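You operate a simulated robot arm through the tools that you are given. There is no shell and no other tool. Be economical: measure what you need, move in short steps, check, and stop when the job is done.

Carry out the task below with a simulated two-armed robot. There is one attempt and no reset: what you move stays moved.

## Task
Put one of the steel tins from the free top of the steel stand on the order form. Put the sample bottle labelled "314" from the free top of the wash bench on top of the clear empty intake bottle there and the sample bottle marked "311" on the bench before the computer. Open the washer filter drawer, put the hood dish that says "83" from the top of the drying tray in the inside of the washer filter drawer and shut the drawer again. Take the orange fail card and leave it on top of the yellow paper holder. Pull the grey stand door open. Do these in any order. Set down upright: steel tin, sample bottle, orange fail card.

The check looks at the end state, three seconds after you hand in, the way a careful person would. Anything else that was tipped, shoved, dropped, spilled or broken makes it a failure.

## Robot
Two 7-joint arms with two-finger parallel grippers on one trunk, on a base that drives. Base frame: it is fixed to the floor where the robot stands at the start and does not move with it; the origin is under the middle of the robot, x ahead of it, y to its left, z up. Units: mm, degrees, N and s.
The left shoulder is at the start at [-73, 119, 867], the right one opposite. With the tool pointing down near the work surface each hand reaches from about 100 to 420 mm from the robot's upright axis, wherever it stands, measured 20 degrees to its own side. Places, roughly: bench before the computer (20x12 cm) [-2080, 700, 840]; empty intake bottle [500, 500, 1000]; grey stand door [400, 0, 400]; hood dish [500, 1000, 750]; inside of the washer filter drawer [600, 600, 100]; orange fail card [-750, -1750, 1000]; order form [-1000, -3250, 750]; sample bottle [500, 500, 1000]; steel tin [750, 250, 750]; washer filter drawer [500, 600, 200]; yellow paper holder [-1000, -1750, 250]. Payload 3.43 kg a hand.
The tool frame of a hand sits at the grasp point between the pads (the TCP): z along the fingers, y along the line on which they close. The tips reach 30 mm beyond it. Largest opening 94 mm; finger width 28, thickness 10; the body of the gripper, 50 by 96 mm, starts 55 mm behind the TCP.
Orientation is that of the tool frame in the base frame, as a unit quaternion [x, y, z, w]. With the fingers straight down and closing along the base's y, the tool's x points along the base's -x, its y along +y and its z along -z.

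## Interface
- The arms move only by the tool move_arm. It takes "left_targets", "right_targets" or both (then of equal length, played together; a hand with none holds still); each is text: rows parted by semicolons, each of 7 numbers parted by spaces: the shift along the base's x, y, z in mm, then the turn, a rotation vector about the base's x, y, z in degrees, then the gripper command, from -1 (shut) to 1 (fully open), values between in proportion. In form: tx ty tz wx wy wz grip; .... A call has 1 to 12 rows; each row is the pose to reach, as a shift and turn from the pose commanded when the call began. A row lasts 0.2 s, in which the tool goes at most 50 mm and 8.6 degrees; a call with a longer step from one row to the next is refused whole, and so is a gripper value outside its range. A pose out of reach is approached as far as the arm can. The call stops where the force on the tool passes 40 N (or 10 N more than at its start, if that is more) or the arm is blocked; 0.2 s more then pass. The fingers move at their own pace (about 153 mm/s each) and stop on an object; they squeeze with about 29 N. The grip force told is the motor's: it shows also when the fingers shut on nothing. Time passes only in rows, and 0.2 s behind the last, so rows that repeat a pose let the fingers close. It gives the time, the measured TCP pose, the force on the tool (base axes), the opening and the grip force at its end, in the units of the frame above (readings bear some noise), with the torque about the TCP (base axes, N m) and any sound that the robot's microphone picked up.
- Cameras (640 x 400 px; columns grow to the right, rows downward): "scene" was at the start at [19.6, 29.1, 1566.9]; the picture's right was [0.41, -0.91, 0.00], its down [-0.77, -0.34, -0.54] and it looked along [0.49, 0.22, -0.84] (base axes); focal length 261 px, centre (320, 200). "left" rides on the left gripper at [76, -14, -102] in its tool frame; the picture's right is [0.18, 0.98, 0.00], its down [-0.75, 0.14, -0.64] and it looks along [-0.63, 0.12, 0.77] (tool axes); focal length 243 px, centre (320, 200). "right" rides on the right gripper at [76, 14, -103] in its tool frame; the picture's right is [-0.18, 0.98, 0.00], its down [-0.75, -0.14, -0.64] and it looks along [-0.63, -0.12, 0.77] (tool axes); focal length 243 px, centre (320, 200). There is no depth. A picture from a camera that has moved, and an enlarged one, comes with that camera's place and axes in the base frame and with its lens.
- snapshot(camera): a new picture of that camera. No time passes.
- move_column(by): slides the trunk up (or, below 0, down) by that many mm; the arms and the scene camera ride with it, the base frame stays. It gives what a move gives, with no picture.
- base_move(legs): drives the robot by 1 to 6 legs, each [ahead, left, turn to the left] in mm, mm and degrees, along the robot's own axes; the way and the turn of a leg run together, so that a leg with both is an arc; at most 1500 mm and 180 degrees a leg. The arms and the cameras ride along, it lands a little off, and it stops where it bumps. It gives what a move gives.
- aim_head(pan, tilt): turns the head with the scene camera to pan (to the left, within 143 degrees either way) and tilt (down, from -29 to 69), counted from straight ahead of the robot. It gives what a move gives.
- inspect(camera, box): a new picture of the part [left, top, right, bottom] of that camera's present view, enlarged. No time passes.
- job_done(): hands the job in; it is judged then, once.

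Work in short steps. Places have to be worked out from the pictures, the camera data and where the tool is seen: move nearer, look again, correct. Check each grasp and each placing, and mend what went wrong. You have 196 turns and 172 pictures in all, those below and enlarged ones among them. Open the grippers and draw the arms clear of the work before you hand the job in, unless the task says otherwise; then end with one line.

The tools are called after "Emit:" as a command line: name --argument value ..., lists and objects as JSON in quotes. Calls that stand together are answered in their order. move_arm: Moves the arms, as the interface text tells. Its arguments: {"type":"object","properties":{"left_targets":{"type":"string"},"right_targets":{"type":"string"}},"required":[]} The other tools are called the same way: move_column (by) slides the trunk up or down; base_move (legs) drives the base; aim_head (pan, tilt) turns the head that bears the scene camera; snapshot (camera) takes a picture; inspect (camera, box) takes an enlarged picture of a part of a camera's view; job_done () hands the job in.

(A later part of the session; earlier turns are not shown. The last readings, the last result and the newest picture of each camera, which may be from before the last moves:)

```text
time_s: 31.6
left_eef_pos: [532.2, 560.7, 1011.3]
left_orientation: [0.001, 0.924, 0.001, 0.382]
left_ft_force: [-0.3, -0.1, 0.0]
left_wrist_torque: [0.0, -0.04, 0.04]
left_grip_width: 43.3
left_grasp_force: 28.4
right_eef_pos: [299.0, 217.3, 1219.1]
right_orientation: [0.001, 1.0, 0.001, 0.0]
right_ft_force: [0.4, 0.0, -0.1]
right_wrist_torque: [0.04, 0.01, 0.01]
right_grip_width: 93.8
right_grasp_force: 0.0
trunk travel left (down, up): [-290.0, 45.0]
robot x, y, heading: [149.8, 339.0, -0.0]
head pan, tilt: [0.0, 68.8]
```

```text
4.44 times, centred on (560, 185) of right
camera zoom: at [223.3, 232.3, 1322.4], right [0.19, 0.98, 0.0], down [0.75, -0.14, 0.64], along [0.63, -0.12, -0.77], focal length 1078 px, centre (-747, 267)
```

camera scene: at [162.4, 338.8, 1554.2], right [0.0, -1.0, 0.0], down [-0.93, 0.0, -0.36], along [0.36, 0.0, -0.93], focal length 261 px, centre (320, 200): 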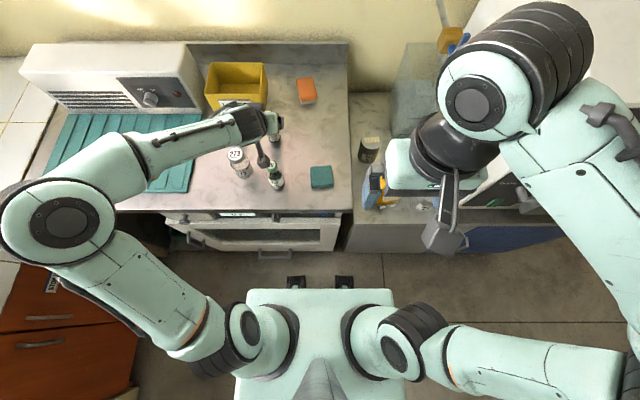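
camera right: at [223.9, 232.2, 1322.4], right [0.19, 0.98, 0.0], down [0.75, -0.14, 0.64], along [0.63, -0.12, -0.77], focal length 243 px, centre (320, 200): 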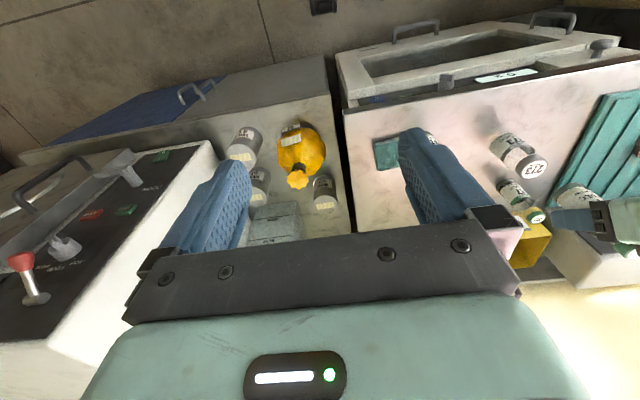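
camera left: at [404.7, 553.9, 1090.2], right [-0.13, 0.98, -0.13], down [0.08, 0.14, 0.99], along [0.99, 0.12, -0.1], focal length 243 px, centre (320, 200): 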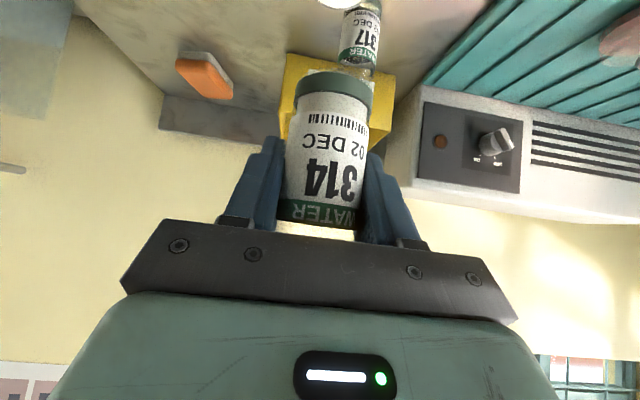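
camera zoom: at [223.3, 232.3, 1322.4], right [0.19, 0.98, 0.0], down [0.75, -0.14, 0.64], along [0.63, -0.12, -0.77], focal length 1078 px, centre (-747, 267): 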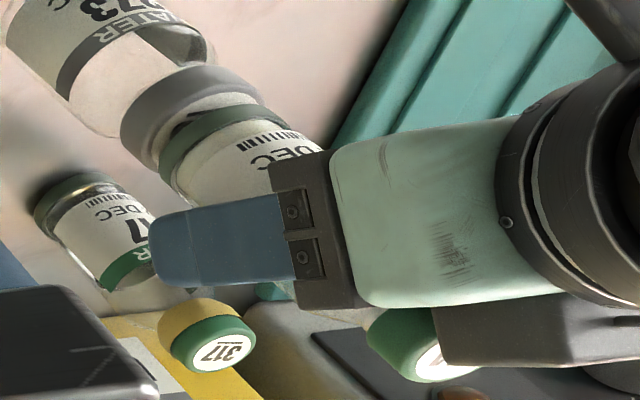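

Gap is now about 5 mm. I lower a few millimetres more.

Emit:
move_arm --left_targets "0 0 -2 0 0 0 -1;0 0 -4 0 0 0 -1;0 0 -5 0 0 0 -1;0 0 -5 0 0 0 -1"

Emit:
inspect --camera "right" --box '[500, 140, 620, 230]'

```text
time_s: 32.6
left_eef_pos: [532.4, 560.6, 1007.8]
left_orientation: [0.001, 0.924, 0.002, 0.383]
left_ft_force: [-0.4, 0.3, 2.4]
left_wrist_torque: [0.0, -0.06, 0.02]
left_grip_width: 43.1
left_grasp_force: 28.7
right_eef_pos: [298.1, 216.5, 1217.4]
right_orientation: [0.001, 1.0, 0.001, 0.0]
right_ft_force: [-0.5, -0.9, -1.0]
right_wrist_torque: [0.0, 0.06, -0.01]
right_grip_width: 94.3
right_grasp_force: 0.1
trunk travel left (down, up): [-290.0, 45.0]
robot x, y, heading: [152.1, 339.0, 0.0]
head pan, tilt: [0.0, 68.8]
```

```text
4.44 times, centred on (560, 185) of right
camera zoom: at [223.2, 232.2, 1322.5], right [0.19, 0.98, 0.0], down [0.75, -0.14, 0.64], along [0.63, -0.12, -0.77], focal length 1078 px, centre (-747, 267)
```

zoom: 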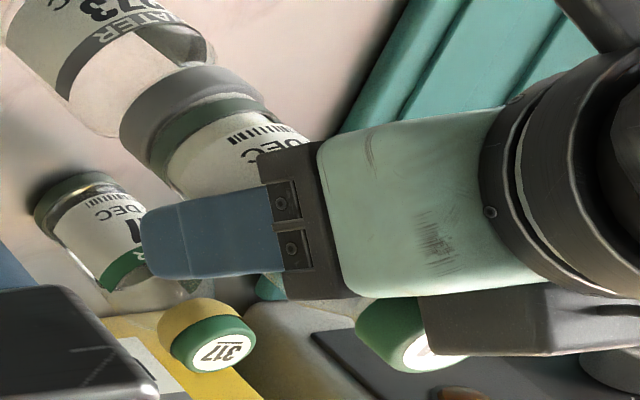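

First contact at 2.4 N. I settle 1 mm more and open slowly, without moving otherwise.

Emit:
move_arm --left_targets "0 0 -1 0 0 0 -1;0 0 -1 0 0 0 -0.05;0 0 -1 0 0 0 0.1;0 0 -1 0 0 0 0.3;0 0 -1 0 0 0 0.5;0 0 -1 0 0 0 0.6"

Emit:
inspect --camera "right" --box '[500, 140, 620, 230]'

Emit:
snapshot --camera "left"

```text
time_s: 34.0
left_eef_pos: [531.9, 560.0, 1008.4]
left_orientation: [0.001, 0.924, 0.001, 0.382]
left_ft_force: [-1.3, -0.4, 0.2]
left_wrist_torque: [-0.01, 0.0, 0.02]
left_grip_width: 75.1
left_grasp_force: 0.0
right_eef_pos: [298.7, 215.2, 1217.9]
right_orientation: [0.001, 1.0, 0.0, 0.0]
right_ft_force: [0.2, 0.6, -0.9]
right_wrist_torque: [-0.01, 0.0, 0.0]
right_grip_width: 94.0
right_grasp_force: 0.1
trunk travel left (down, up): [-290.0, 45.0]
robot x, y, heading: [151.0, 336.1, -0.1]
head pan, tilt: [0.0, 68.8]
```

```text
4.44 times, centred on (560, 185) of right
camera zoom: at [223.3, 232.3, 1322.4], right [0.19, 0.98, 0.0], down [0.75, -0.14, 0.64], along [0.63, -0.12, -0.77], focal length 1078 px, centre (-747, 267)
```

zoom: 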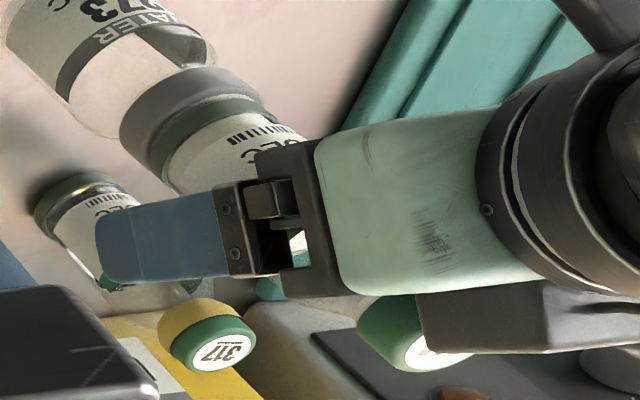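

```text
133 pictures are left
camera left: at [405.5, 547.0, 1025.6], right [-0.13, 0.98, -0.13], down [0.08, 0.14, 0.99], along [0.99, 0.12, -0.1], focal length 243 px, centre (320, 200)
```

left: 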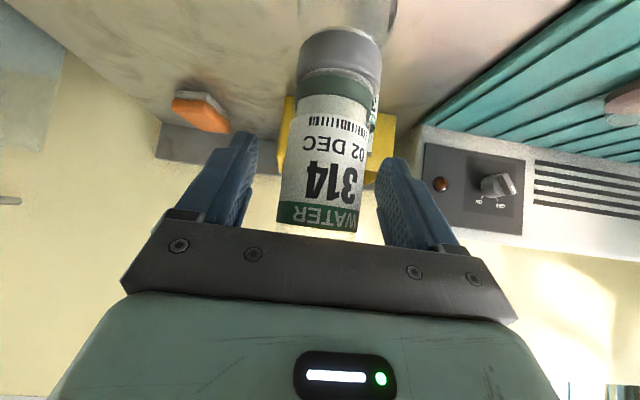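

314 stands on 273, well centred. I draw the hand straight back along the tool axis, then check.

Emit:
move_arm --left_targets "-12 0 12 0 0 0 0.6;-30 0 30 0 0 0 0.6;-55 0 55 0 0 0 0.6;-80 0 85 0 0 0 0.6;-85 20 120 0 0 0 0.6;-85 40 150 0 0 0 0.6"

Emit:
inspect --camera "scene" --box '[60, 60, 360, 250]'

Emit:
snapshot --camera "right"

```text
time_s: 35.4
left_eef_pos: [448.4, 604.6, 1158.4]
left_orientation: [0.001, 0.924, 0.001, 0.382]
left_ft_force: [-1.1, -0.3, 0.9]
left_wrist_torque: [-0.02, -0.01, 0.02]
left_grip_width: 75.0
left_grasp_force: 0.0
right_eef_pos: [297.9, 217.0, 1218.3]
right_orientation: [0.001, 1.0, 0.0, 0.0]
right_ft_force: [-0.8, -0.9, -0.2]
right_wrist_torque: [0.02, -0.02, 0.02]
right_grip_width: 94.0
right_grasp_force: 0.1
trunk travel left (down, up): [-290.0, 45.0]
robot x, y, heading: [148.3, 336.5, 0.2]
head pan, tilt: [0.0, 68.8]
```

```text
2.11 times, centred on (210, 155) of scene
camera zoom: at [162.3, 338.7, 1554.2], right [0.0, -1.0, 0.0], down [-0.93, 0.0, -0.36], along [0.36, 0.0, -0.93], focal length 549 px, centre (552, 295)
```

zoom: 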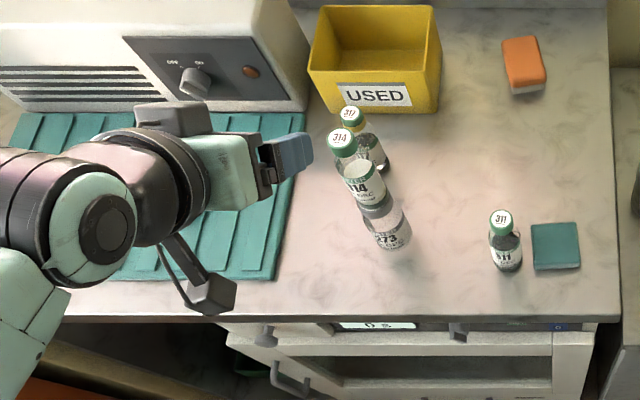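

```text
131 pictures are left
camera right: at [223.2, 232.3, 1322.4], right [0.19, 0.98, 0.0], down [0.75, -0.14, 0.64], along [0.63, -0.12, -0.77], focal length 243 px, centre (320, 200)
```

right: 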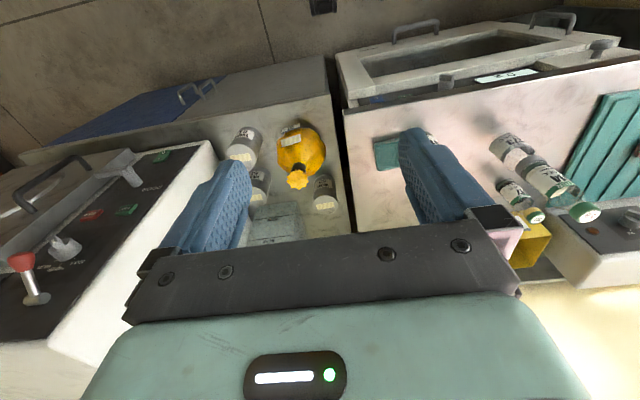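

314 stands stably on 273. Next I read the dishes: I bring the left hand over toward the tray and look with its camera.

Emit:
move_arm --left_targets "-10 35 0 0 7.5 0 0.6;-20 70 0 0 15 0 0.6;-30 105 0 0 22.5 0 0.6;-40 140 0 0 30 0 0.6;-50 175 0 0 30 0 0.6;-60 210 -20 0 30 0 0.6;-60 240 -40 0 30 0 0.6"

Emit:
snapshot --camera "left"

```text
time_s: 37.0
left_eef_pos: [386.3, 842.2, 1117.6]
left_orientation: [0.002, 0.992, 0.0, 0.13]
left_ft_force: [0.0, 0.0, -0.5]
left_wrist_torque: [0.01, 0.04, -0.04]
left_grip_width: 75.3
left_grasp_force: 0.0
right_eef_pos: [298.5, 217.5, 1218.2]
right_orientation: [0.001, 1.0, 0.0, 0.0]
right_ft_force: [-0.8, -0.1, 0.5]
right_wrist_torque: [0.02, 0.01, 0.0]
right_grip_width: 93.7
right_grasp_force: 0.0
trunk travel left (down, up): [-290.0, 45.0]
robot x, y, heading: [153.9, 339.3, -0.2]
head pan, tilt: [0.0, 68.8]
```

```text
130 pictures are left
camera left: at [287.1, 828.7, 1196.7], right [-0.17, 0.98, -0.05], down [0.56, 0.14, 0.81], along [0.81, 0.12, -0.58], focal length 243 px, centre (320, 200)
```

left: 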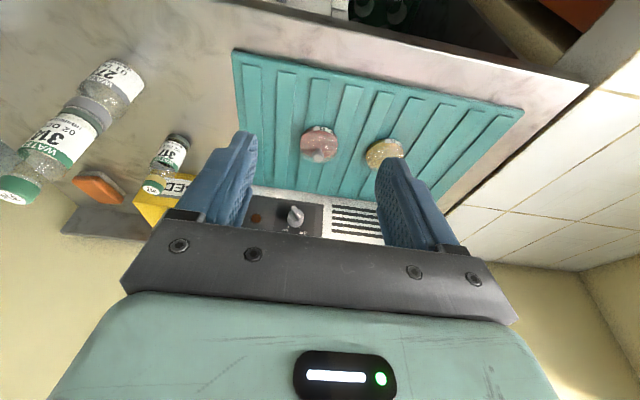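

Emit:
inspect --camera "left" --box '[290, 115, 420, 185]'

```text
4.92 times, centred on (355, 150) of left
camera zoom: at [287.1, 828.7, 1196.7], right [-0.17, 0.98, -0.05], down [0.56, 0.14, 0.81], along [0.81, 0.12, -0.58], focal length 1194 px, centre (148, 446)
```

zoom: 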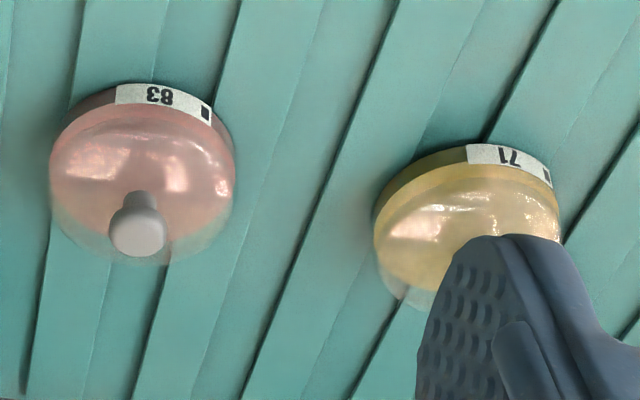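

The pink dish reads "83", at about (576,864), knob top near z 898. Now the drawer: I draw the left hand in, back the base away, then lower the trunk to look.

Emit:
move_arm --left_targets "-10 -40 20 0 0 0 0.6;-20 -85 40 0 0 0 0.6;-30 -130 50 0 0 0 0.6;-40 -175 50 0 0 0 0.6;-50 -215 50 0 0 0 0.6"

Emit:
base_move --legs '[[-300, 0, 0]]'

Emit:
aim_head --pan 15 --tilt 50

Emit:
snapshot --camera "scene"

```text
refused: row 2 steps farther than a row can; nothing moved
```

```text
time_s: 39.0
left_eef_pos: [86.9, 842.2, 1116.9]
left_orientation: [0.004, 0.991, 0.0, 0.131]
left_ft_force: [0.3, 0.1, -0.4]
left_wrist_torque: [0.03, 0.0, 0.01]
left_grip_width: 75.3
left_grasp_force: 0.0
right_eef_pos: [-4.1, 216.9, 1218.8]
right_orientation: [0.003, 1.0, 0.001, 0.001]
right_ft_force: [0.7, -0.2, 0.6]
right_wrist_torque: [0.0, -0.03, -0.05]
right_grip_width: 94.0
right_grasp_force: 0.0
trunk travel left (down, up): [-290.0, 45.0]
robot x, y, heading: [-150.6, 340.1, -0.2]
head pan, tilt: [0.0, 68.8]
```

```text
time_s: 39.9
left_eef_pos: [88.4, 840.5, 1118.3]
left_orientation: [0.005, 0.991, 0.0, 0.131]
left_ft_force: [-0.5, -0.2, 0.4]
left_wrist_torque: [0.01, -0.05, 0.02]
left_grip_width: 75.0
left_grasp_force: 0.1
right_eef_pos: [-4.8, 217.6, 1218.4]
right_orientation: [0.003, 1.0, 0.0, 0.0]
right_ft_force: [0.4, -0.1, 0.2]
right_wrist_torque: [0.0, -0.04, 0.01]
right_grip_width: 93.8
right_grasp_force: 0.0
trunk travel left (down, up): [-290.0, 45.0]
robot x, y, heading: [-155.4, 340.6, -0.2]
head pan, tilt: [15.0, 50.0]
```

```text
128 pictures are left
camera scene: at [-120.9, 359.2, 1576.1], right [0.25, -0.97, 0.0], down [-0.74, -0.19, -0.64], along [0.62, 0.16, -0.77], focal length 261 px, centre (320, 200)
```

scene: 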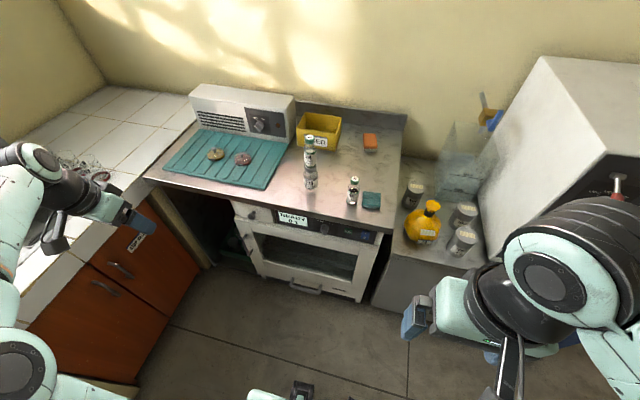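

A clear view of the washer. I enlarge its front to tell drawer from door.

Emit:
inspect --camera "scene" --box '[220, 190, 400, 310]'

Emit:
inspect --camera "scene" --box '[360, 150, 540, 310]'

```text
3.33 times, centred on (310, 250) of scene
camera zoom: at [-120.9, 359.2, 1576.1], right [0.25, -0.97, 0.0], down [-0.74, -0.19, -0.64], along [0.62, 0.16, -0.77], focal length 869 px, centre (353, 33)
```

zoom: 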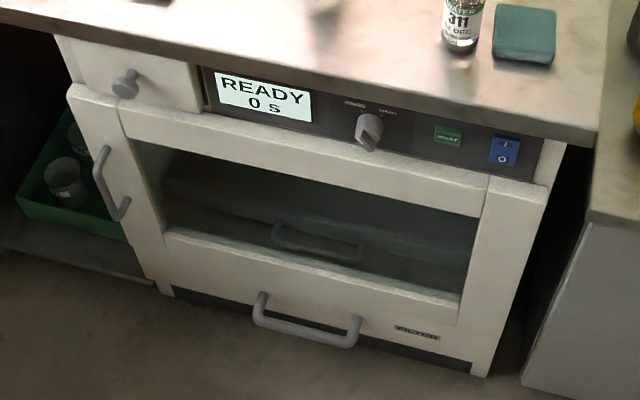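

```text
2.50 times, centred on (450, 230) of scene
camera zoom: at [-120.9, 359.2, 1576.1], right [0.25, -0.97, 0.0], down [-0.74, -0.19, -0.64], along [0.62, 0.16, -0.77], focal length 652 px, centre (-5, 125)
```

zoom: 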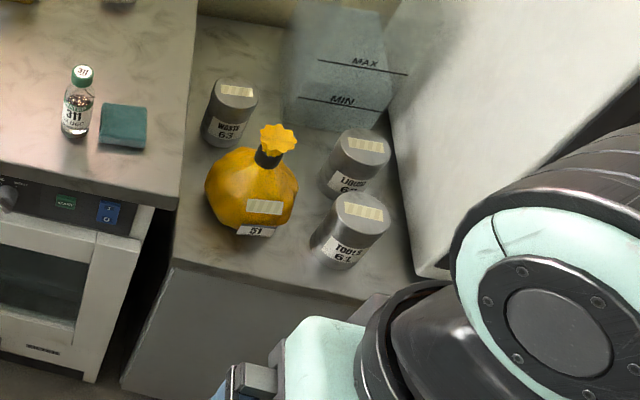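

The bottom handle is at about (385,572,183). Picking the dish first is better, as the open drawer would block the base. I draw the left hand in, then drive left and ahead to the tray.

Emit:
move_arm --left_targets "0 -40 10 0 0 0 0.9;0 -80 20 0 0 0 0.9;0 -120 30 0 0 0 0.9;0 -160 40 0 0 0 0.9;10 -200 40 0 0 0 0.9"

Emit:
base_move --legs '[[0, 350, 0], [280, 0, 0]]'

Emit:
snapshot --camera "scene"

Emit:
snapshot --camera "left"

```text
time_s: 41.1
left_eef_pos: [96.7, 639.0, 1156.7]
left_orientation: [0.004, 0.991, 0.0, 0.131]
left_ft_force: [0.5, 0.0, 0.5]
left_wrist_torque: [0.02, -0.02, 0.01]
left_grip_width: 89.2
left_grasp_force: 0.1
right_eef_pos: [-4.3, 215.8, 1217.9]
right_orientation: [0.004, 1.0, 0.001, 0.0]
right_ft_force: [-0.5, -0.5, -0.2]
right_wrist_torque: [0.04, 0.01, 0.01]
right_grip_width: 93.9
right_grasp_force: 0.1
trunk travel left (down, up): [-290.0, 45.0]
robot x, y, heading: [-149.2, 337.4, -0.3]
head pan, tilt: [15.0, 50.0]
```

```text
time_s: 46.3
left_eef_pos: [375.5, 988.7, 1157.1]
left_orientation: [0.002, 0.991, 0.001, 0.131]
left_ft_force: [-0.1, 0.5, -0.2]
left_wrist_torque: [-0.01, 0.0, 0.0]
left_grip_width: 89.3
left_grasp_force: 0.1
right_eef_pos: [276.2, 565.1, 1218.8]
right_orientation: [0.002, 1.0, -0.001, 0.0]
right_ft_force: [0.3, 0.0, 0.1]
right_wrist_torque: [-0.01, 0.04, 0.02]
right_grip_width: 94.0
right_grasp_force: 0.1
trunk travel left (down, up): [-290.0, 45.0]
robot x, y, heading: [125.4, 685.4, -0.4]
head pan, tilt: [15.0, 50.0]
```

```text
125 pictures are left
camera scene: at [158.1, 708.0, 1576.1], right [0.25, -0.97, 0.0], down [-0.74, -0.19, -0.64], along [0.62, 0.16, -0.77], focal length 261 px, centre (320, 200)
```

scene: 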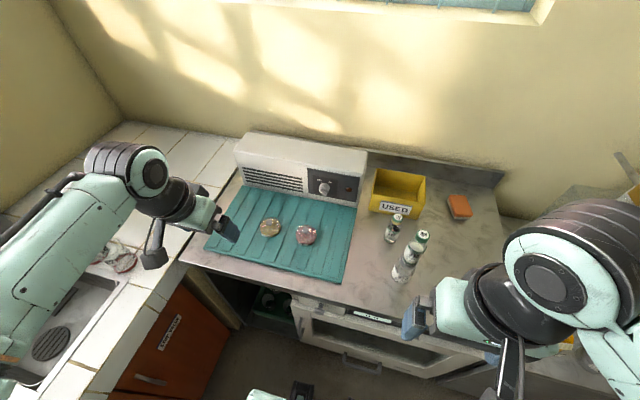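

```text
124 pictures are left
camera left: at [275.3, 975.3, 1236.8], right [-0.17, 0.98, -0.05], down [0.56, 0.14, 0.82], along [0.81, 0.11, -0.58], focal length 243 px, centre (320, 200)
```

left: 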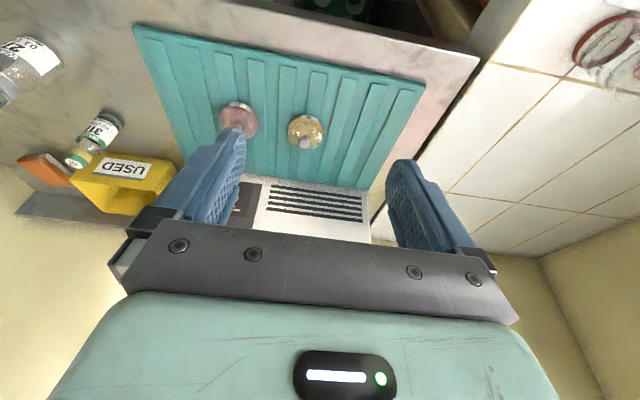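

Dish 83 comes out near (575,860). I bring the left hand above and short of it with a little more tilt and look again.

Emit:
move_arm --left_targets "25 -30 0 0 -5 0 1;50 -60 -10 0 -10 0 1;80 -90 -30 0 -10 0 1;110 -115 -55 0 -10 0 1;140 -128 -85 0 -10 0 1;165 -128 -115 0 -10 0 1;175 -128 -150 0 -10 0 1;175 -128 -150 0 -10 0 1"

Emit:
snapshot --camera "left"

Emit:
inspect --camera "scene" --box '[220, 180, 380, 280]'

```text
time_s: 48.1
left_eef_pos: [554.8, 860.1, 1007.8]
left_orientation: [0.003, 0.976, 0.0, 0.216]
left_ft_force: [0.2, 0.8, 0.5]
left_wrist_torque: [-0.01, -0.01, 0.02]
left_grip_width: 94.2
left_grasp_force: 0.1
right_eef_pos: [274.2, 565.3, 1217.9]
right_orientation: [0.003, 1.0, 0.001, 0.0]
right_ft_force: [0.1, -1.0, 0.8]
right_wrist_torque: [0.02, 0.02, 0.0]
right_grip_width: 94.0
right_grasp_force: 0.1
trunk travel left (down, up): [-290.0, 45.0]
robot x, y, heading: [125.8, 686.1, -0.2]
head pan, tilt: [15.0, 50.0]
```

```text
123 pictures are left
camera left: at [441.4, 847.1, 1068.9], right [-0.16, 0.98, -0.08], down [0.41, 0.14, 0.9], along [0.9, 0.11, -0.43], focal length 243 px, centre (320, 200)
```

left: 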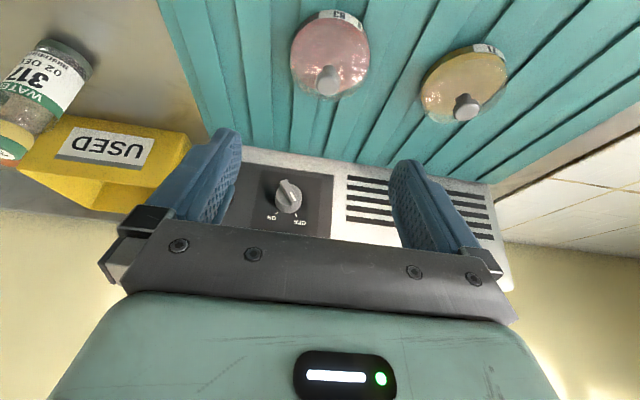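

```text
4.00 times, centred on (300, 230) of scene
camera zoom: at [157.7, 708.0, 1576.2], right [0.25, -0.97, 0.0], down [-0.74, -0.19, -0.64], along [0.62, 0.16, -0.77], focal length 1042 px, centre (400, 80)
```

zoom: 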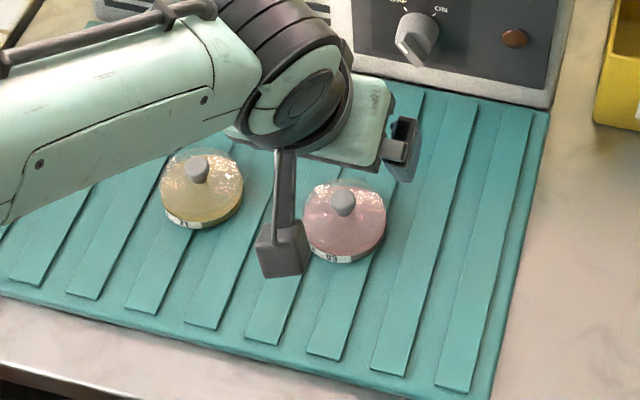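

Dish 83 is centred at (578,862) with knob top at 894. I lower around it to z≈889 and close.

Emit:
move_arm --left_targets "5 2 -30 0 0 0 1;12 2 -60 0 0 0 1;18 2 -90 0 0 0 1;22 2 -112 0 0 0 1;22 2 -119 0 0 0 1;22 2 -119 0 0 0 1"

Emit:
snapshot --camera "left"

Emit:
inspect --camera "scene" --box '[220, 180, 380, 280]'

```text
time_s: 49.3
left_eef_pos: [572.5, 860.9, 897.7]
left_orientation: [0.003, 0.974, -0.001, 0.225]
left_ft_force: [-18.8, 3.9, 22.2]
left_wrist_torque: [-1.03, 0.54, -0.84]
left_grip_width: 92.5
left_grasp_force: 0.1
right_eef_pos: [272.1, 565.4, 1219.2]
right_orientation: [0.002, 1.0, 0.0, 0.001]
right_ft_force: [0.1, 0.2, 0.5]
right_wrist_torque: [-0.03, -0.01, 0.0]
right_grip_width: 93.9
right_grasp_force: 0.0
trunk travel left (down, up): [-290.0, 45.0]
robot x, y, heading: [127.6, 688.1, -0.1]
head pan, tilt: [15.0, 50.0]
stopped in row 6 (left hand): the force on the tool passed its limit at 48 N (the readings are from after the stop); the commanded pose is now the measured one
```

```text
121 pictures are left
camera left: at [459.0, 848.3, 957.7], right [-0.16, 0.98, -0.08], down [0.4, 0.14, 0.91], along [0.9, 0.11, -0.41], focal length 243 px, centre (320, 200)
```

left: 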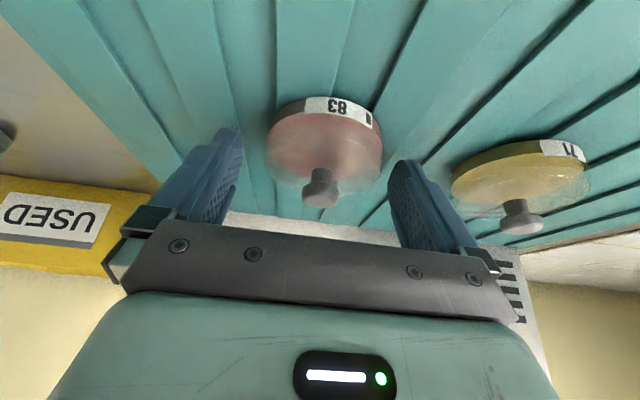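

```text
4.00 times, centred on (300, 230) of scene
camera zoom: at [153.8, 708.0, 1576.4], right [0.26, -0.97, 0.0], down [-0.74, -0.2, -0.64], along [0.62, 0.16, -0.76], focal length 1042 px, centre (400, 80)
```

zoom: 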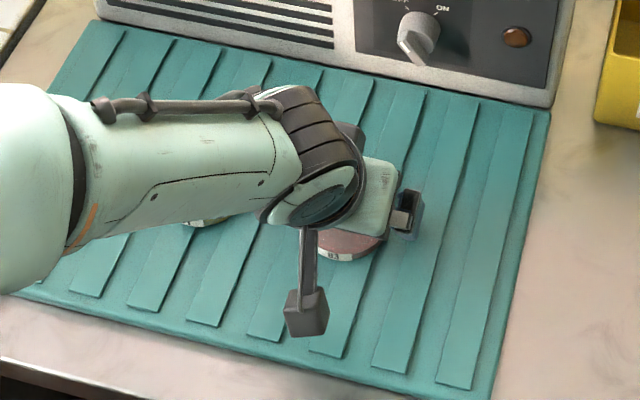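

The tips touched the tray at TCP z 898. I raise 4 mm and close on the dish rim.

Emit:
move_arm --left_targets "3 1 4 0 0 0 1;3 1 4 0 0 0 0.7;3 1 4 0 0 0 0.4;3 1 4 0 0 0 0.1;3 1 4 0 0 0 -0.2;3 1 4 0 0 0 -0.5;3 1 4 0 0 0 -1;3 1 4 0 0 0 -1"

Emit:
snapshot --camera "left"

```text
time_s: 51.1
left_eef_pos: [579.3, 862.2, 900.2]
left_orientation: [0.004, 0.975, -0.002, 0.223]
left_ft_force: [0.2, -0.1, 0.1]
left_wrist_torque: [-0.01, -0.03, -0.05]
left_grip_width: 66.8
left_grasp_force: 29.1
right_eef_pos: [274.8, 566.8, 1219.8]
right_orientation: [0.003, 1.0, 0.0, 0.0]
right_ft_force: [-0.3, 0.6, -0.4]
right_wrist_torque: [0.0, -0.01, -0.01]
right_grip_width: 94.3
right_grasp_force: 0.1
trunk travel left (down, up): [-290.0, 45.0]
robot x, y, heading: [128.3, 689.1, -0.1]
head pan, tilt: [15.0, 50.0]
```

```text
119 pictures are left
camera left: at [464.7, 849.5, 959.2], right [-0.16, 0.98, -0.08], down [0.4, 0.14, 0.91], along [0.9, 0.11, -0.42], focal length 243 px, centre (320, 200)
```

left: 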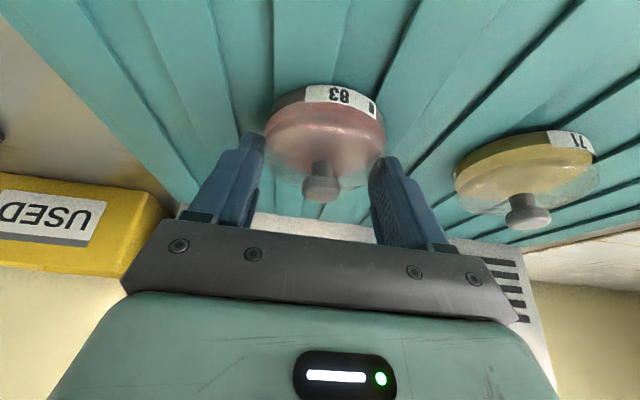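

Closed at 66.8 mm with 29 N. I lift slowly 40 mm and check that dish and hood come together.

Emit:
move_arm --left_targets "0 0 5 0 0 0 -1;0 0 12 0 0 0 -1;0 0 25 0 0 0 -1;0 0 40 0 0 0 -1;0 0 40 0 0 0 -1"

Emit:
snapshot --camera "left"

Emit:
inspect --camera "scene" --box '[220, 160, 380, 280]'

```text
time_s: 52.3
left_eef_pos: [579.6, 862.5, 940.0]
left_orientation: [0.004, 0.975, -0.001, 0.223]
left_ft_force: [0.0, 0.5, -1.0]
left_wrist_torque: [0.02, 0.0, -0.02]
left_grip_width: 67.0
left_grasp_force: 29.4
right_eef_pos: [275.6, 565.8, 1219.1]
right_orientation: [0.003, 1.0, 0.0, 0.001]
right_ft_force: [0.7, 0.0, -1.3]
right_wrist_torque: [0.01, -0.04, -0.02]
right_grip_width: 94.1
right_grasp_force: 0.0
trunk travel left (down, up): [-290.0, 45.0]
robot x, y, heading: [128.0, 686.6, -0.3]
head pan, tilt: [15.0, 50.0]
```

```text
118 pictures are left
camera left: at [465.5, 850.2, 999.2], right [-0.16, 0.98, -0.08], down [0.4, 0.14, 0.91], along [0.9, 0.11, -0.42], focal length 243 px, centre (320, 200)
```

left: 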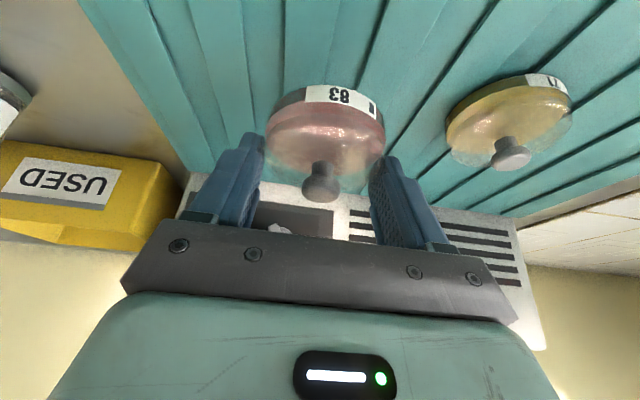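

```text
3.33 times, centred on (300, 220) of scene
camera zoom: at [157.8, 708.1, 1576.2], right [0.25, -0.97, 0.0], down [-0.74, -0.2, -0.64], along [0.62, 0.16, -0.77], focal length 869 px, centre (387, 133)
```

zoom: 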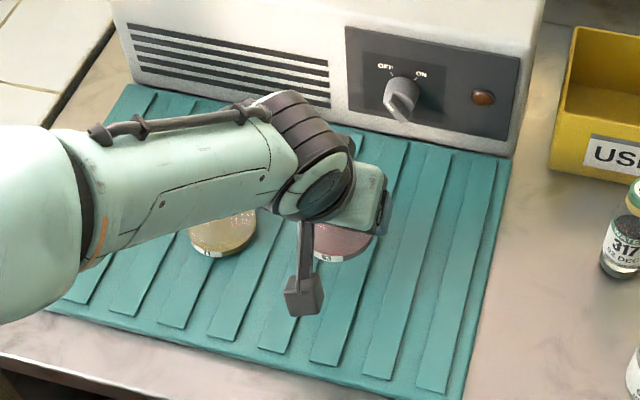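

Dish 83 came up whole. I raise it, draw it back and then drive backward and right to the drawer.

Emit:
move_arm --left_targets "0 0 35 0 0 0 -1;-10 0 70 0 0 0 -1;-40 0 100 0 0 0 -1;-80 -10 120 0 0 0 -1;-120 -30 130 0 0 0 -1;-160 -50 140 0 0 0 -1;-200 -70 150 0 0 0 -1"

Emit:
base_move --legs '[[-330, 0, 0], [0, -110, 0]]'

Emit:
move_column --by -285

Emit:
aim_head --pan 0 --tilt 45

Emit:
snapshot --camera "scene"

```text
time_s: 53.9
left_eef_pos: [376.8, 791.2, 1088.6]
left_orientation: [0.005, 0.975, 0.0, 0.223]
left_ft_force: [0.0, -0.3, -0.6]
left_wrist_torque: [0.01, 0.01, -0.02]
left_grip_width: 66.8
left_grasp_force: 29.0
right_eef_pos: [274.0, 565.4, 1218.7]
right_orientation: [0.003, 1.0, 0.0, 0.0]
right_ft_force: [0.2, 0.3, -0.2]
right_wrist_torque: [-0.01, 0.0, 0.02]
right_grip_width: 94.2
right_grasp_force: 0.0
trunk travel left (down, up): [-290.0, 45.0]
robot x, y, heading: [127.5, 685.3, 0.0]
head pan, tilt: [15.0, 50.0]
```

```text
time_s: 57.3
left_eef_pos: [43.7, 685.3, 1088.5]
left_orientation: [0.004, 0.975, -0.001, 0.224]
left_ft_force: [-0.4, -0.2, -0.5]
left_wrist_torque: [-0.03, 0.0, 0.0]
left_grip_width: 66.6
left_grasp_force: 29.1
right_eef_pos: [-59.4, 458.6, 1217.4]
right_orientation: [0.002, 1.0, 0.0, -0.001]
right_ft_force: [0.4, -0.4, -0.8]
right_wrist_torque: [-0.02, -0.01, 0.01]
right_grip_width: 93.9
right_grasp_force: 0.1
trunk travel left (down, up): [-290.0, 45.0]
robot x, y, heading: [-208.2, 579.0, -0.6]
head pan, tilt: [15.0, 50.0]
```

```text
time_s: 60.2
left_eef_pos: [43.8, 686.1, 803.2]
left_orientation: [0.004, 0.975, -0.001, 0.224]
left_ft_force: [0.6, 1.2, -2.2]
left_wrist_torque: [0.01, 0.03, -0.05]
left_grip_width: 66.4
left_grasp_force: 29.2
right_eef_pos: [-59.8, 459.3, 934.2]
right_orientation: [0.002, 1.0, 0.0, -0.001]
right_ft_force: [-0.9, 0.8, 0.8]
right_wrist_torque: [-0.02, -0.03, 0.01]
right_grip_width: 94.0
right_grasp_force: 0.1
trunk travel left (down, up): [-5.0, 330.0]
robot x, y, heading: [-209.2, 583.4, -0.4]
head pan, tilt: [15.0, 50.0]
```

```text
time_s: 60.9
left_eef_pos: [44.0, 685.6, 804.3]
left_orientation: [0.004, 0.975, -0.001, 0.224]
left_ft_force: [0.4, 0.2, -1.1]
left_wrist_torque: [-0.02, 0.01, 0.02]
left_grip_width: 66.2
left_grasp_force: 28.8
right_eef_pos: [-58.7, 460.9, 932.3]
right_orientation: [0.003, 1.0, 0.0, 0.0]
right_ft_force: [0.2, -0.2, -0.1]
right_wrist_torque: [-0.04, -0.01, 0.01]
right_grip_width: 94.1
right_grasp_force: 0.2
trunk travel left (down, up): [-5.0, 330.0]
robot x, y, heading: [-205.6, 581.5, -0.3]
head pan, tilt: [0.0, 45.0]
```

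```text
116 pictures are left
camera scene: at [-120.4, 581.8, 1292.4], right [0.0, -1.0, 0.0], down [-0.71, 0.0, -0.71], along [0.71, 0.0, -0.71], focal length 261 px, centre (320, 200)
```

scene: 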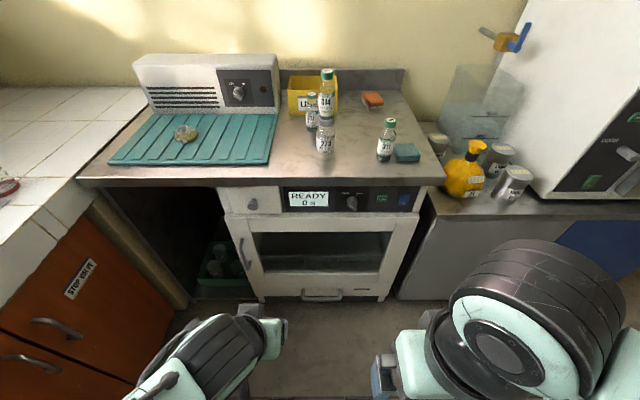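

The stack and bottles still stand. I enlarge the washer front to locate the lower handle.

Emit:
inspect --camera "scene" --box '[210, 175, 440, 310]'

```text
2.78 times, centred on (325, 242) of scene
camera zoom: at [-120.4, 581.8, 1292.4], right [0.0, -1.0, 0.0], down [-0.71, 0.0, -0.71], along [0.71, 0.0, -0.71], focal length 725 px, centre (306, 82)
```

zoom: 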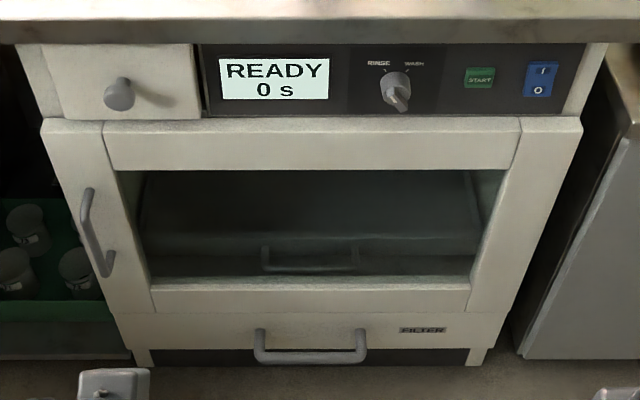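

"FILTER" is on the bottom panel; its bar is at about (379, y 490–660, z 183), 32 mm off the face at x≈411. The right hand must point forward with fingers closing vertically. First I tilt it forward and lower it.

Emit:
move_arm --right_targets "25 0 -35 0 -8.5 0 0.2;50 0 -70 0 -17 0 0.2;75 0 -105 0 -25.5 0 0.2;100 0 -140 0 -34 0 0.2;125 0 -175 0 -42.5 0 0.2;150 0 -210 0 -51 0 0.2;175 0 -245 0 -59.5 0 0.2;195 0 -285 0 -65 0 0.2"

Emit:
move_arm --right_targets "0 0 0 -7.25 0 3.38 0.2;0 0 0 -14.5 0 6.76 0.2;0 0 0 -21.75 0 10.14 0.2;0 0 0 -29 0 13.5 0.2;0 0 0 -36.25 0 16.9 0.2;0 0 0 -43.5 0 20.3 0.2;0 0 0 -50.7 0 23.7 0.2;0 0 0 -58 0 27 0.2;0 0 0 -65.2 0 30.4 0.2;0 0 0 -72.5 0 33.8 0.2;0 0 0 -79.7 0 37.2 0.2"

Emit:
snapshot --camera "scene"

```text
time_s: 62.6
left_eef_pos: [43.1, 685.5, 804.6]
left_orientation: [0.005, 0.975, -0.001, 0.223]
left_ft_force: [-0.2, 0.4, -1.0]
left_wrist_torque: [-0.02, -0.04, -0.05]
left_grip_width: 66.4
left_grasp_force: 28.8
right_eef_pos: [91.1, 570.5, 839.9]
right_orientation: [-0.029, 0.758, 0.243, 0.605]
right_ft_force: [-0.4, 0.0, 0.5]
right_wrist_torque: [0.0, -0.02, -0.01]
right_grip_width: 56.5
right_grasp_force: 0.1
right hand out of reach, approached as far as the arm can: row 6, 7, 8
trunk travel left (down, up): [-5.0, 330.0]
robot x, y, heading: [-206.5, 582.4, -0.2]
head pan, tilt: [0.0, 45.0]
stopped in row 8 (right hand): the arm was blocked; the commanded pose is now the measured one
```

```text
time_s: 65.0
left_eef_pos: [43.6, 685.4, 802.6]
left_orientation: [0.005, 0.975, -0.001, 0.224]
left_ft_force: [0.1, 0.0, -1.5]
left_wrist_torque: [0.02, 0.0, 0.01]
left_grip_width: 66.5
left_grasp_force: 28.6
right_eef_pos: [91.4, 570.3, 841.0]
right_orientation: [-0.625, 0.689, -0.126, 0.345]
right_ft_force: [0.4, -0.2, -0.4]
right_wrist_torque: [0.0, 0.0, -0.03]
right_grip_width: 56.4
right_grasp_force: 0.0
trunk travel left (down, up): [-5.0, 330.0]
robot x, y, heading: [-207.2, 582.9, -0.2]
head pan, tilt: [0.0, 45.0]
```

```text
114 pictures are left
camera scene: at [-120.2, 581.9, 1292.4], right [0.0, -1.0, 0.0], down [-0.71, 0.0, -0.71], along [0.71, 0.0, -0.71], focal length 261 px, centre (320, 200)
```

scene: 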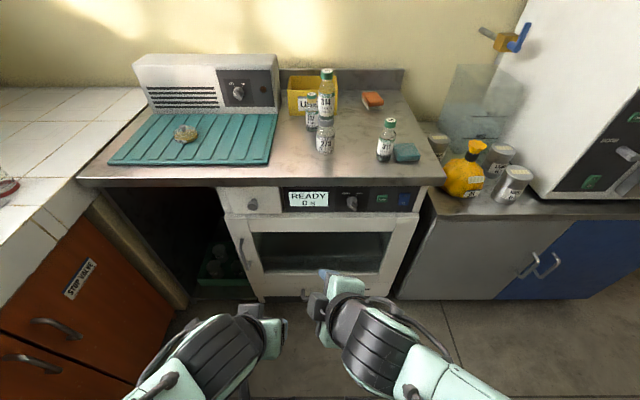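

The wrist hit a limit up high; the tool is now tilted 43° with a 22° yaw. I lower the hand, where pointing forward is easier, while correcting the orientation.

Emit:
move_arm --right_targets "0 -8 -35 0 0 0 0.2;5 -16 -75 0 0 0 0.2;10 -24 -115 -3 -4 -1 0.2;15 -32 -155 -6 -8 -2 0.2;20 -40 -195 -9 -12 -3 0.2;25 -45 -235 -12 -17 -4 0.2;30 -50 -275 -15 -21 -5 0.2;35 -50 -310 -18 -25.3 -5.2 0.2;35 -50 -345 -18 -25.3 -5.2 0.2"

Emit:
snapshot --camera "scene"

```text
time_s: 67.0
left_eef_pos: [43.0, 684.7, 803.8]
left_orientation: [0.004, 0.975, -0.001, 0.223]
left_ft_force: [-0.4, -0.1, -1.8]
left_wrist_torque: [0.0, 0.02, 0.02]
left_grip_width: 66.8
left_grasp_force: 29.2
right_eef_pos: [126.7, 521.5, 495.5]
right_orientation: [-0.595, 0.596, -0.379, 0.382]
right_ft_force: [-0.3, -0.4, 0.0]
right_wrist_torque: [0.02, 0.01, -0.01]
right_grip_width: 56.3
right_grasp_force: 0.0
right hand out of reach, approached as far as the arm can: row 5, 6
trunk travel left (down, up): [-5.0, 330.0]
robot x, y, heading: [-204.5, 581.0, -0.2]
head pan, tilt: [0.0, 45.0]
```

```text
113 pictures are left
camera scene: at [-120.2, 581.8, 1292.4], right [0.0, -1.0, 0.0], down [-0.71, 0.0, -0.71], along [0.71, 0.0, -0.71], focal length 261 px, centre (320, 200)
```

scene: 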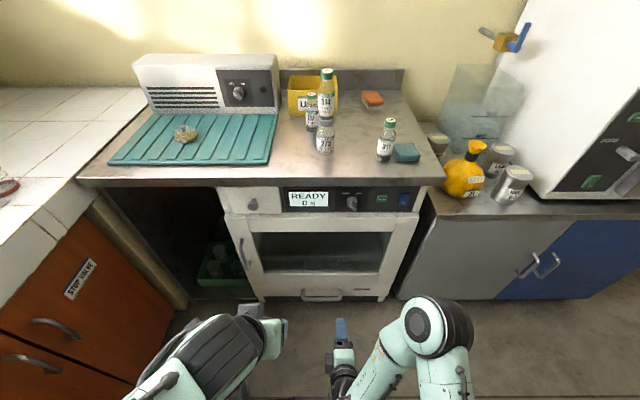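

Orientation is right now. I lower the hand to handle height, still 250 mm short of it.

Emit:
move_arm --right_targets "0 5 -40 0 0 0 0.2;0 10 -80 0 0 0 0.2;0 15 -120 0 0 0 0.2;0 20 -160 0 0 0 0.2;0 25 -200 0 0 0 0.2;0 30 -240 0 0 0 0.2;0 35 -275 0 0 0 0.2;0 38 -300 0 0 0 0.2"

Emit:
snapshot --camera "scene"

Emit:
snapshot --camera "right"

```text
time_s: 68.5
left_eef_pos: [43.3, 685.3, 801.7]
left_orientation: [0.005, 0.975, -0.001, 0.224]
left_ft_force: [-0.8, 0.2, -1.5]
left_wrist_torque: [0.03, 0.01, 0.01]
left_grip_width: 66.8
left_grasp_force: 29.1
right_eef_pos: [139.3, 588.9, 305.7]
right_orientation: [-0.567, 0.627, -0.342, 0.411]
right_ft_force: [12.5, 7.3, -6.4]
right_wrist_torque: [0.32, -0.53, 0.16]
right_grip_width: 56.5
right_grasp_force: 0.0
trunk travel left (down, up): [-5.0, 330.0]
robot x, y, heading: [-208.3, 583.2, -0.1]
head pan, tilt: [0.0, 45.0]
stopped in row 7 (right hand): the force on the tool passed its limit at 59 N (the readings are from after the stop); the commanded pose is now the measured one
```

```text
112 pictures are left
camera scene: at [-120.0, 581.9, 1291.6], right [0.0, -1.0, 0.0], down [-0.71, 0.0, -0.71], along [0.71, 0.0, -0.71], focal length 261 px, centre (320, 200)
```

scene: 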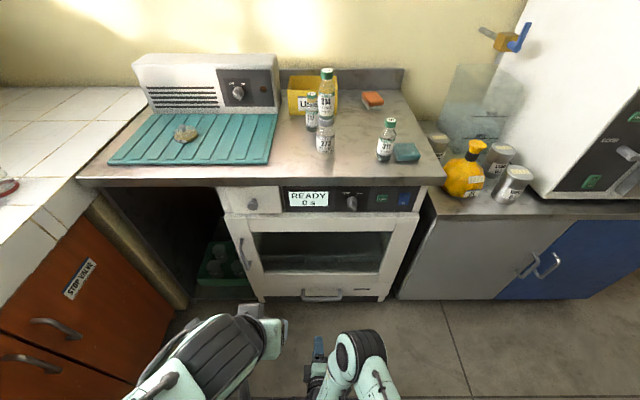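

```text
111 pictures are left
camera right: at [39.9, 511.9, 328.2], right [-0.42, 0.3, -0.86], down [-0.51, 0.71, 0.5], along [0.75, 0.64, -0.14], focal length 243 px, centre (320, 200)
```

right: 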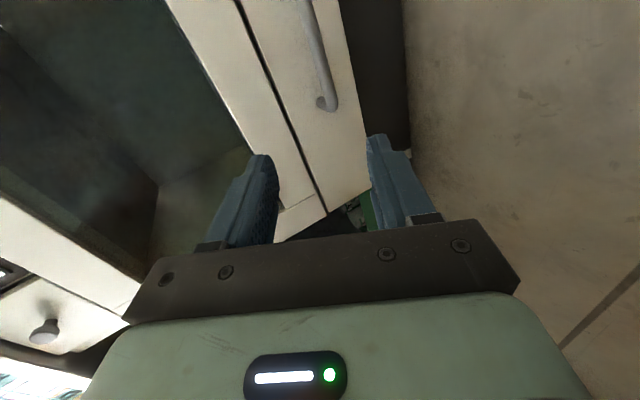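

The forearm met the robot's own base at that low flat angle. A 40° tilt suffices for the hook grip, so I raise a little and re-orient.

Emit:
move_arm --right_targets "5 -5 30 0 0 0 0.2;10 -10 60 -1.7 6.1 0.7 0.2;15 -15 90 -3.4 12.2 1.3 0.2;20 -15 120 -5.1 18.3 2 0.2;25 -15 130 -6.9 24.4 2.7 0.2;30 -15 130 -6.9 24.4 2.7 0.2"

Emit:
base_move --legs '[[145, 0, 0]]'

Emit:
snapshot --camera "right"

Emit:
snapshot --camera "scene"

```text
time_s: 69.9
left_eef_pos: [44.0, 686.2, 804.1]
left_orientation: [0.005, 0.975, -0.001, 0.223]
left_ft_force: [0.0, -0.3, -0.8]
left_wrist_torque: [0.01, -0.02, -0.01]
left_grip_width: 66.8
left_grasp_force: 28.5
right_eef_pos: [168.4, 575.5, 434.8]
right_orientation: [0.665, -0.664, 0.241, -0.242]
right_ft_force: [0.0, -0.3, -0.2]
right_wrist_torque: [0.01, 0.0, 0.0]
right_grip_width: 56.4
right_grasp_force: 0.0
trunk travel left (down, up): [-5.0, 330.0]
robot x, y, heading: [-203.4, 580.1, -0.3]
head pan, tilt: [0.0, 45.0]
```

```text
time_s: 71.3
left_eef_pos: [185.0, 686.2, 804.8]
left_orientation: [0.003, 0.975, 0.0, 0.223]
left_ft_force: [-0.7, -0.1, -1.5]
left_wrist_torque: [-0.02, -0.02, 0.02]
left_grip_width: 66.6
left_grasp_force: 29.0
right_eef_pos: [308.6, 574.7, 434.2]
right_orientation: [0.665, -0.663, 0.241, -0.244]
right_ft_force: [-0.2, 0.5, -0.1]
right_wrist_torque: [0.06, 0.01, 0.0]
right_grip_width: 56.3
right_grasp_force: 0.0
trunk travel left (down, up): [-5.0, 330.0]
robot x, y, heading: [-66.0, 583.8, -0.5]
head pan, tilt: [0.0, 45.0]
```

```text
110 pictures are left
camera right: at [234.0, 499.1, 504.6], right [-0.75, 0.18, -0.63], down [-0.31, 0.75, 0.58], along [0.58, 0.63, -0.51], focal length 243 px, centre (320, 200)
```

right: 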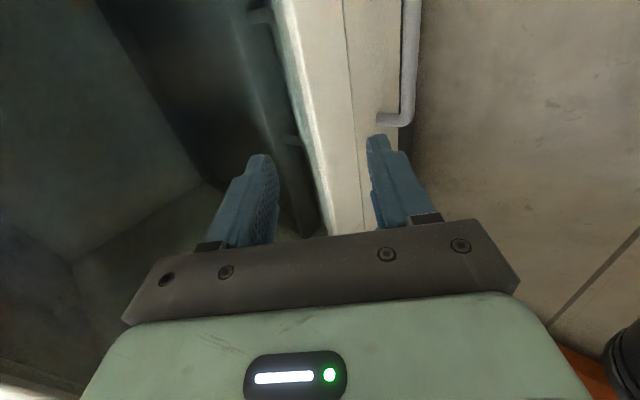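

```text
109 pictures are left
camera scene: at [21.7, 581.4, 1292.4], right [0.0, -1.0, 0.0], down [-0.71, 0.0, -0.71], along [0.71, 0.0, -0.71], focal length 261 px, centre (320, 200)
```

scene: 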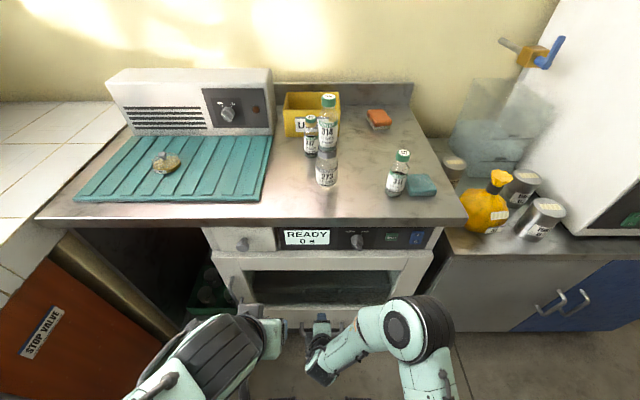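

From this view the bar is at x≈377, z≈183, as estimated. I descend to a point 100 mm short along the tool axis, with the opening narrowed to 36 mm.

Emit:
move_arm --right_targets "0 0 -40 0 0 0 -0.23;0 0 -80 0 0 0 -0.23;-3 0 -120 0 0 0 -0.23;-6 0 -159 0 0 0 -0.23;-6 0 -159 0 0 0 -0.23"

Emit:
snapshot --camera "right"

```text
time_s: 72.5
left_eef_pos: [186.5, 685.4, 803.4]
left_orientation: [0.003, 0.975, -0.001, 0.224]
left_ft_force: [-0.3, 0.7, -0.7]
left_wrist_torque: [0.0, 0.01, -0.03]
left_grip_width: 66.7
left_grasp_force: 29.0
right_eef_pos: [304.2, 573.1, 276.7]
right_orientation: [0.665, -0.663, 0.242, -0.244]
right_ft_force: [0.3, 0.1, -0.2]
right_wrist_torque: [0.0, 0.0, -0.01]
right_grip_width: 35.9
right_grasp_force: 0.0
trunk travel left (down, up): [-5.0, 330.0]
robot x, y, heading: [-66.3, 581.6, -0.4]
head pan, tilt: [0.0, 45.0]
```

```text
108 pictures are left
camera right: at [227.8, 498.0, 346.6], right [-0.75, 0.18, -0.63], down [-0.31, 0.75, 0.58], along [0.58, 0.63, -0.51], focal length 243 px, centre (320, 200)
```

right: 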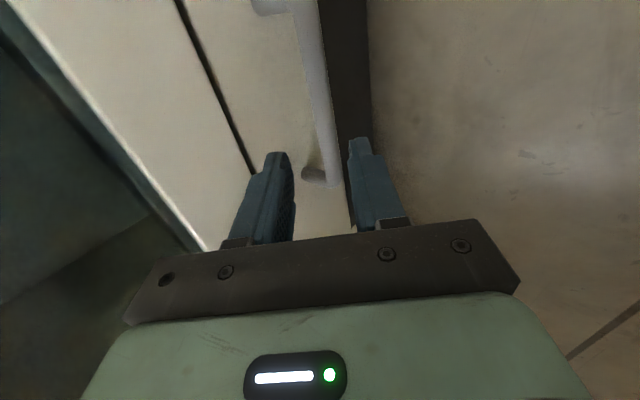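

The bar is confirmed at (378, 501–651, 186), in line with the finger gap. I advance along the tool axis and close.

Emit:
move_arm --right_targets "20 0 -25 0 0 0 -0.23;40 0 -49 0 0 0 -0.23;55 0 -66 0 0 0 -0.23;61 0 -74 0 0 0 -0.23;61 0 -74 0 0 0 -0.6;61 0 -74 0 0 0 -1;61 0 -74 0 0 0 -1"

Emit:
snapshot --camera "right"

```text
time_s: 74.1
left_eef_pos: [185.6, 685.5, 803.5]
left_orientation: [0.003, 0.975, -0.001, 0.223]
left_ft_force: [-0.5, -0.4, -1.9]
left_wrist_torque: [0.01, 0.03, -0.01]
left_grip_width: 66.0
left_grasp_force: 28.9
right_eef_pos: [365.4, 574.0, 199.4]
right_orientation: [0.665, -0.664, 0.24, -0.243]
right_ft_force: [-0.8, -0.5, -9.4]
right_wrist_torque: [-0.09, 0.05, 0.67]
right_grip_width: 17.8
right_grasp_force: 45.0
trunk travel left (down, up): [-5.0, 330.0]
robot x, y, heading: [-65.2, 582.1, -0.3]
head pan, tilt: [0.0, 45.0]
```

```text
107 pictures are left
camera right: at [289.5, 498.8, 270.9], right [-0.75, 0.18, -0.63], down [-0.31, 0.75, 0.58], along [0.58, 0.63, -0.51], focal length 243 px, centre (320, 200)
```

right: 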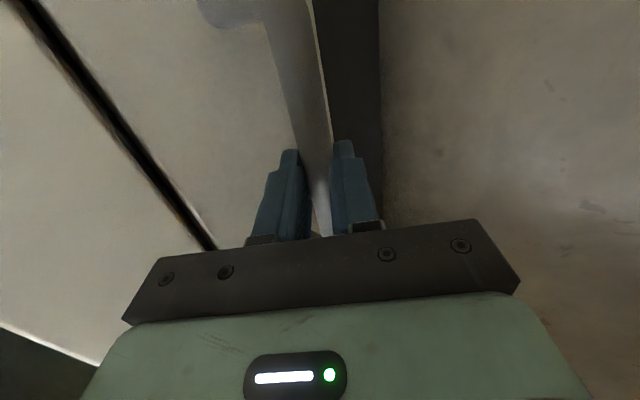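

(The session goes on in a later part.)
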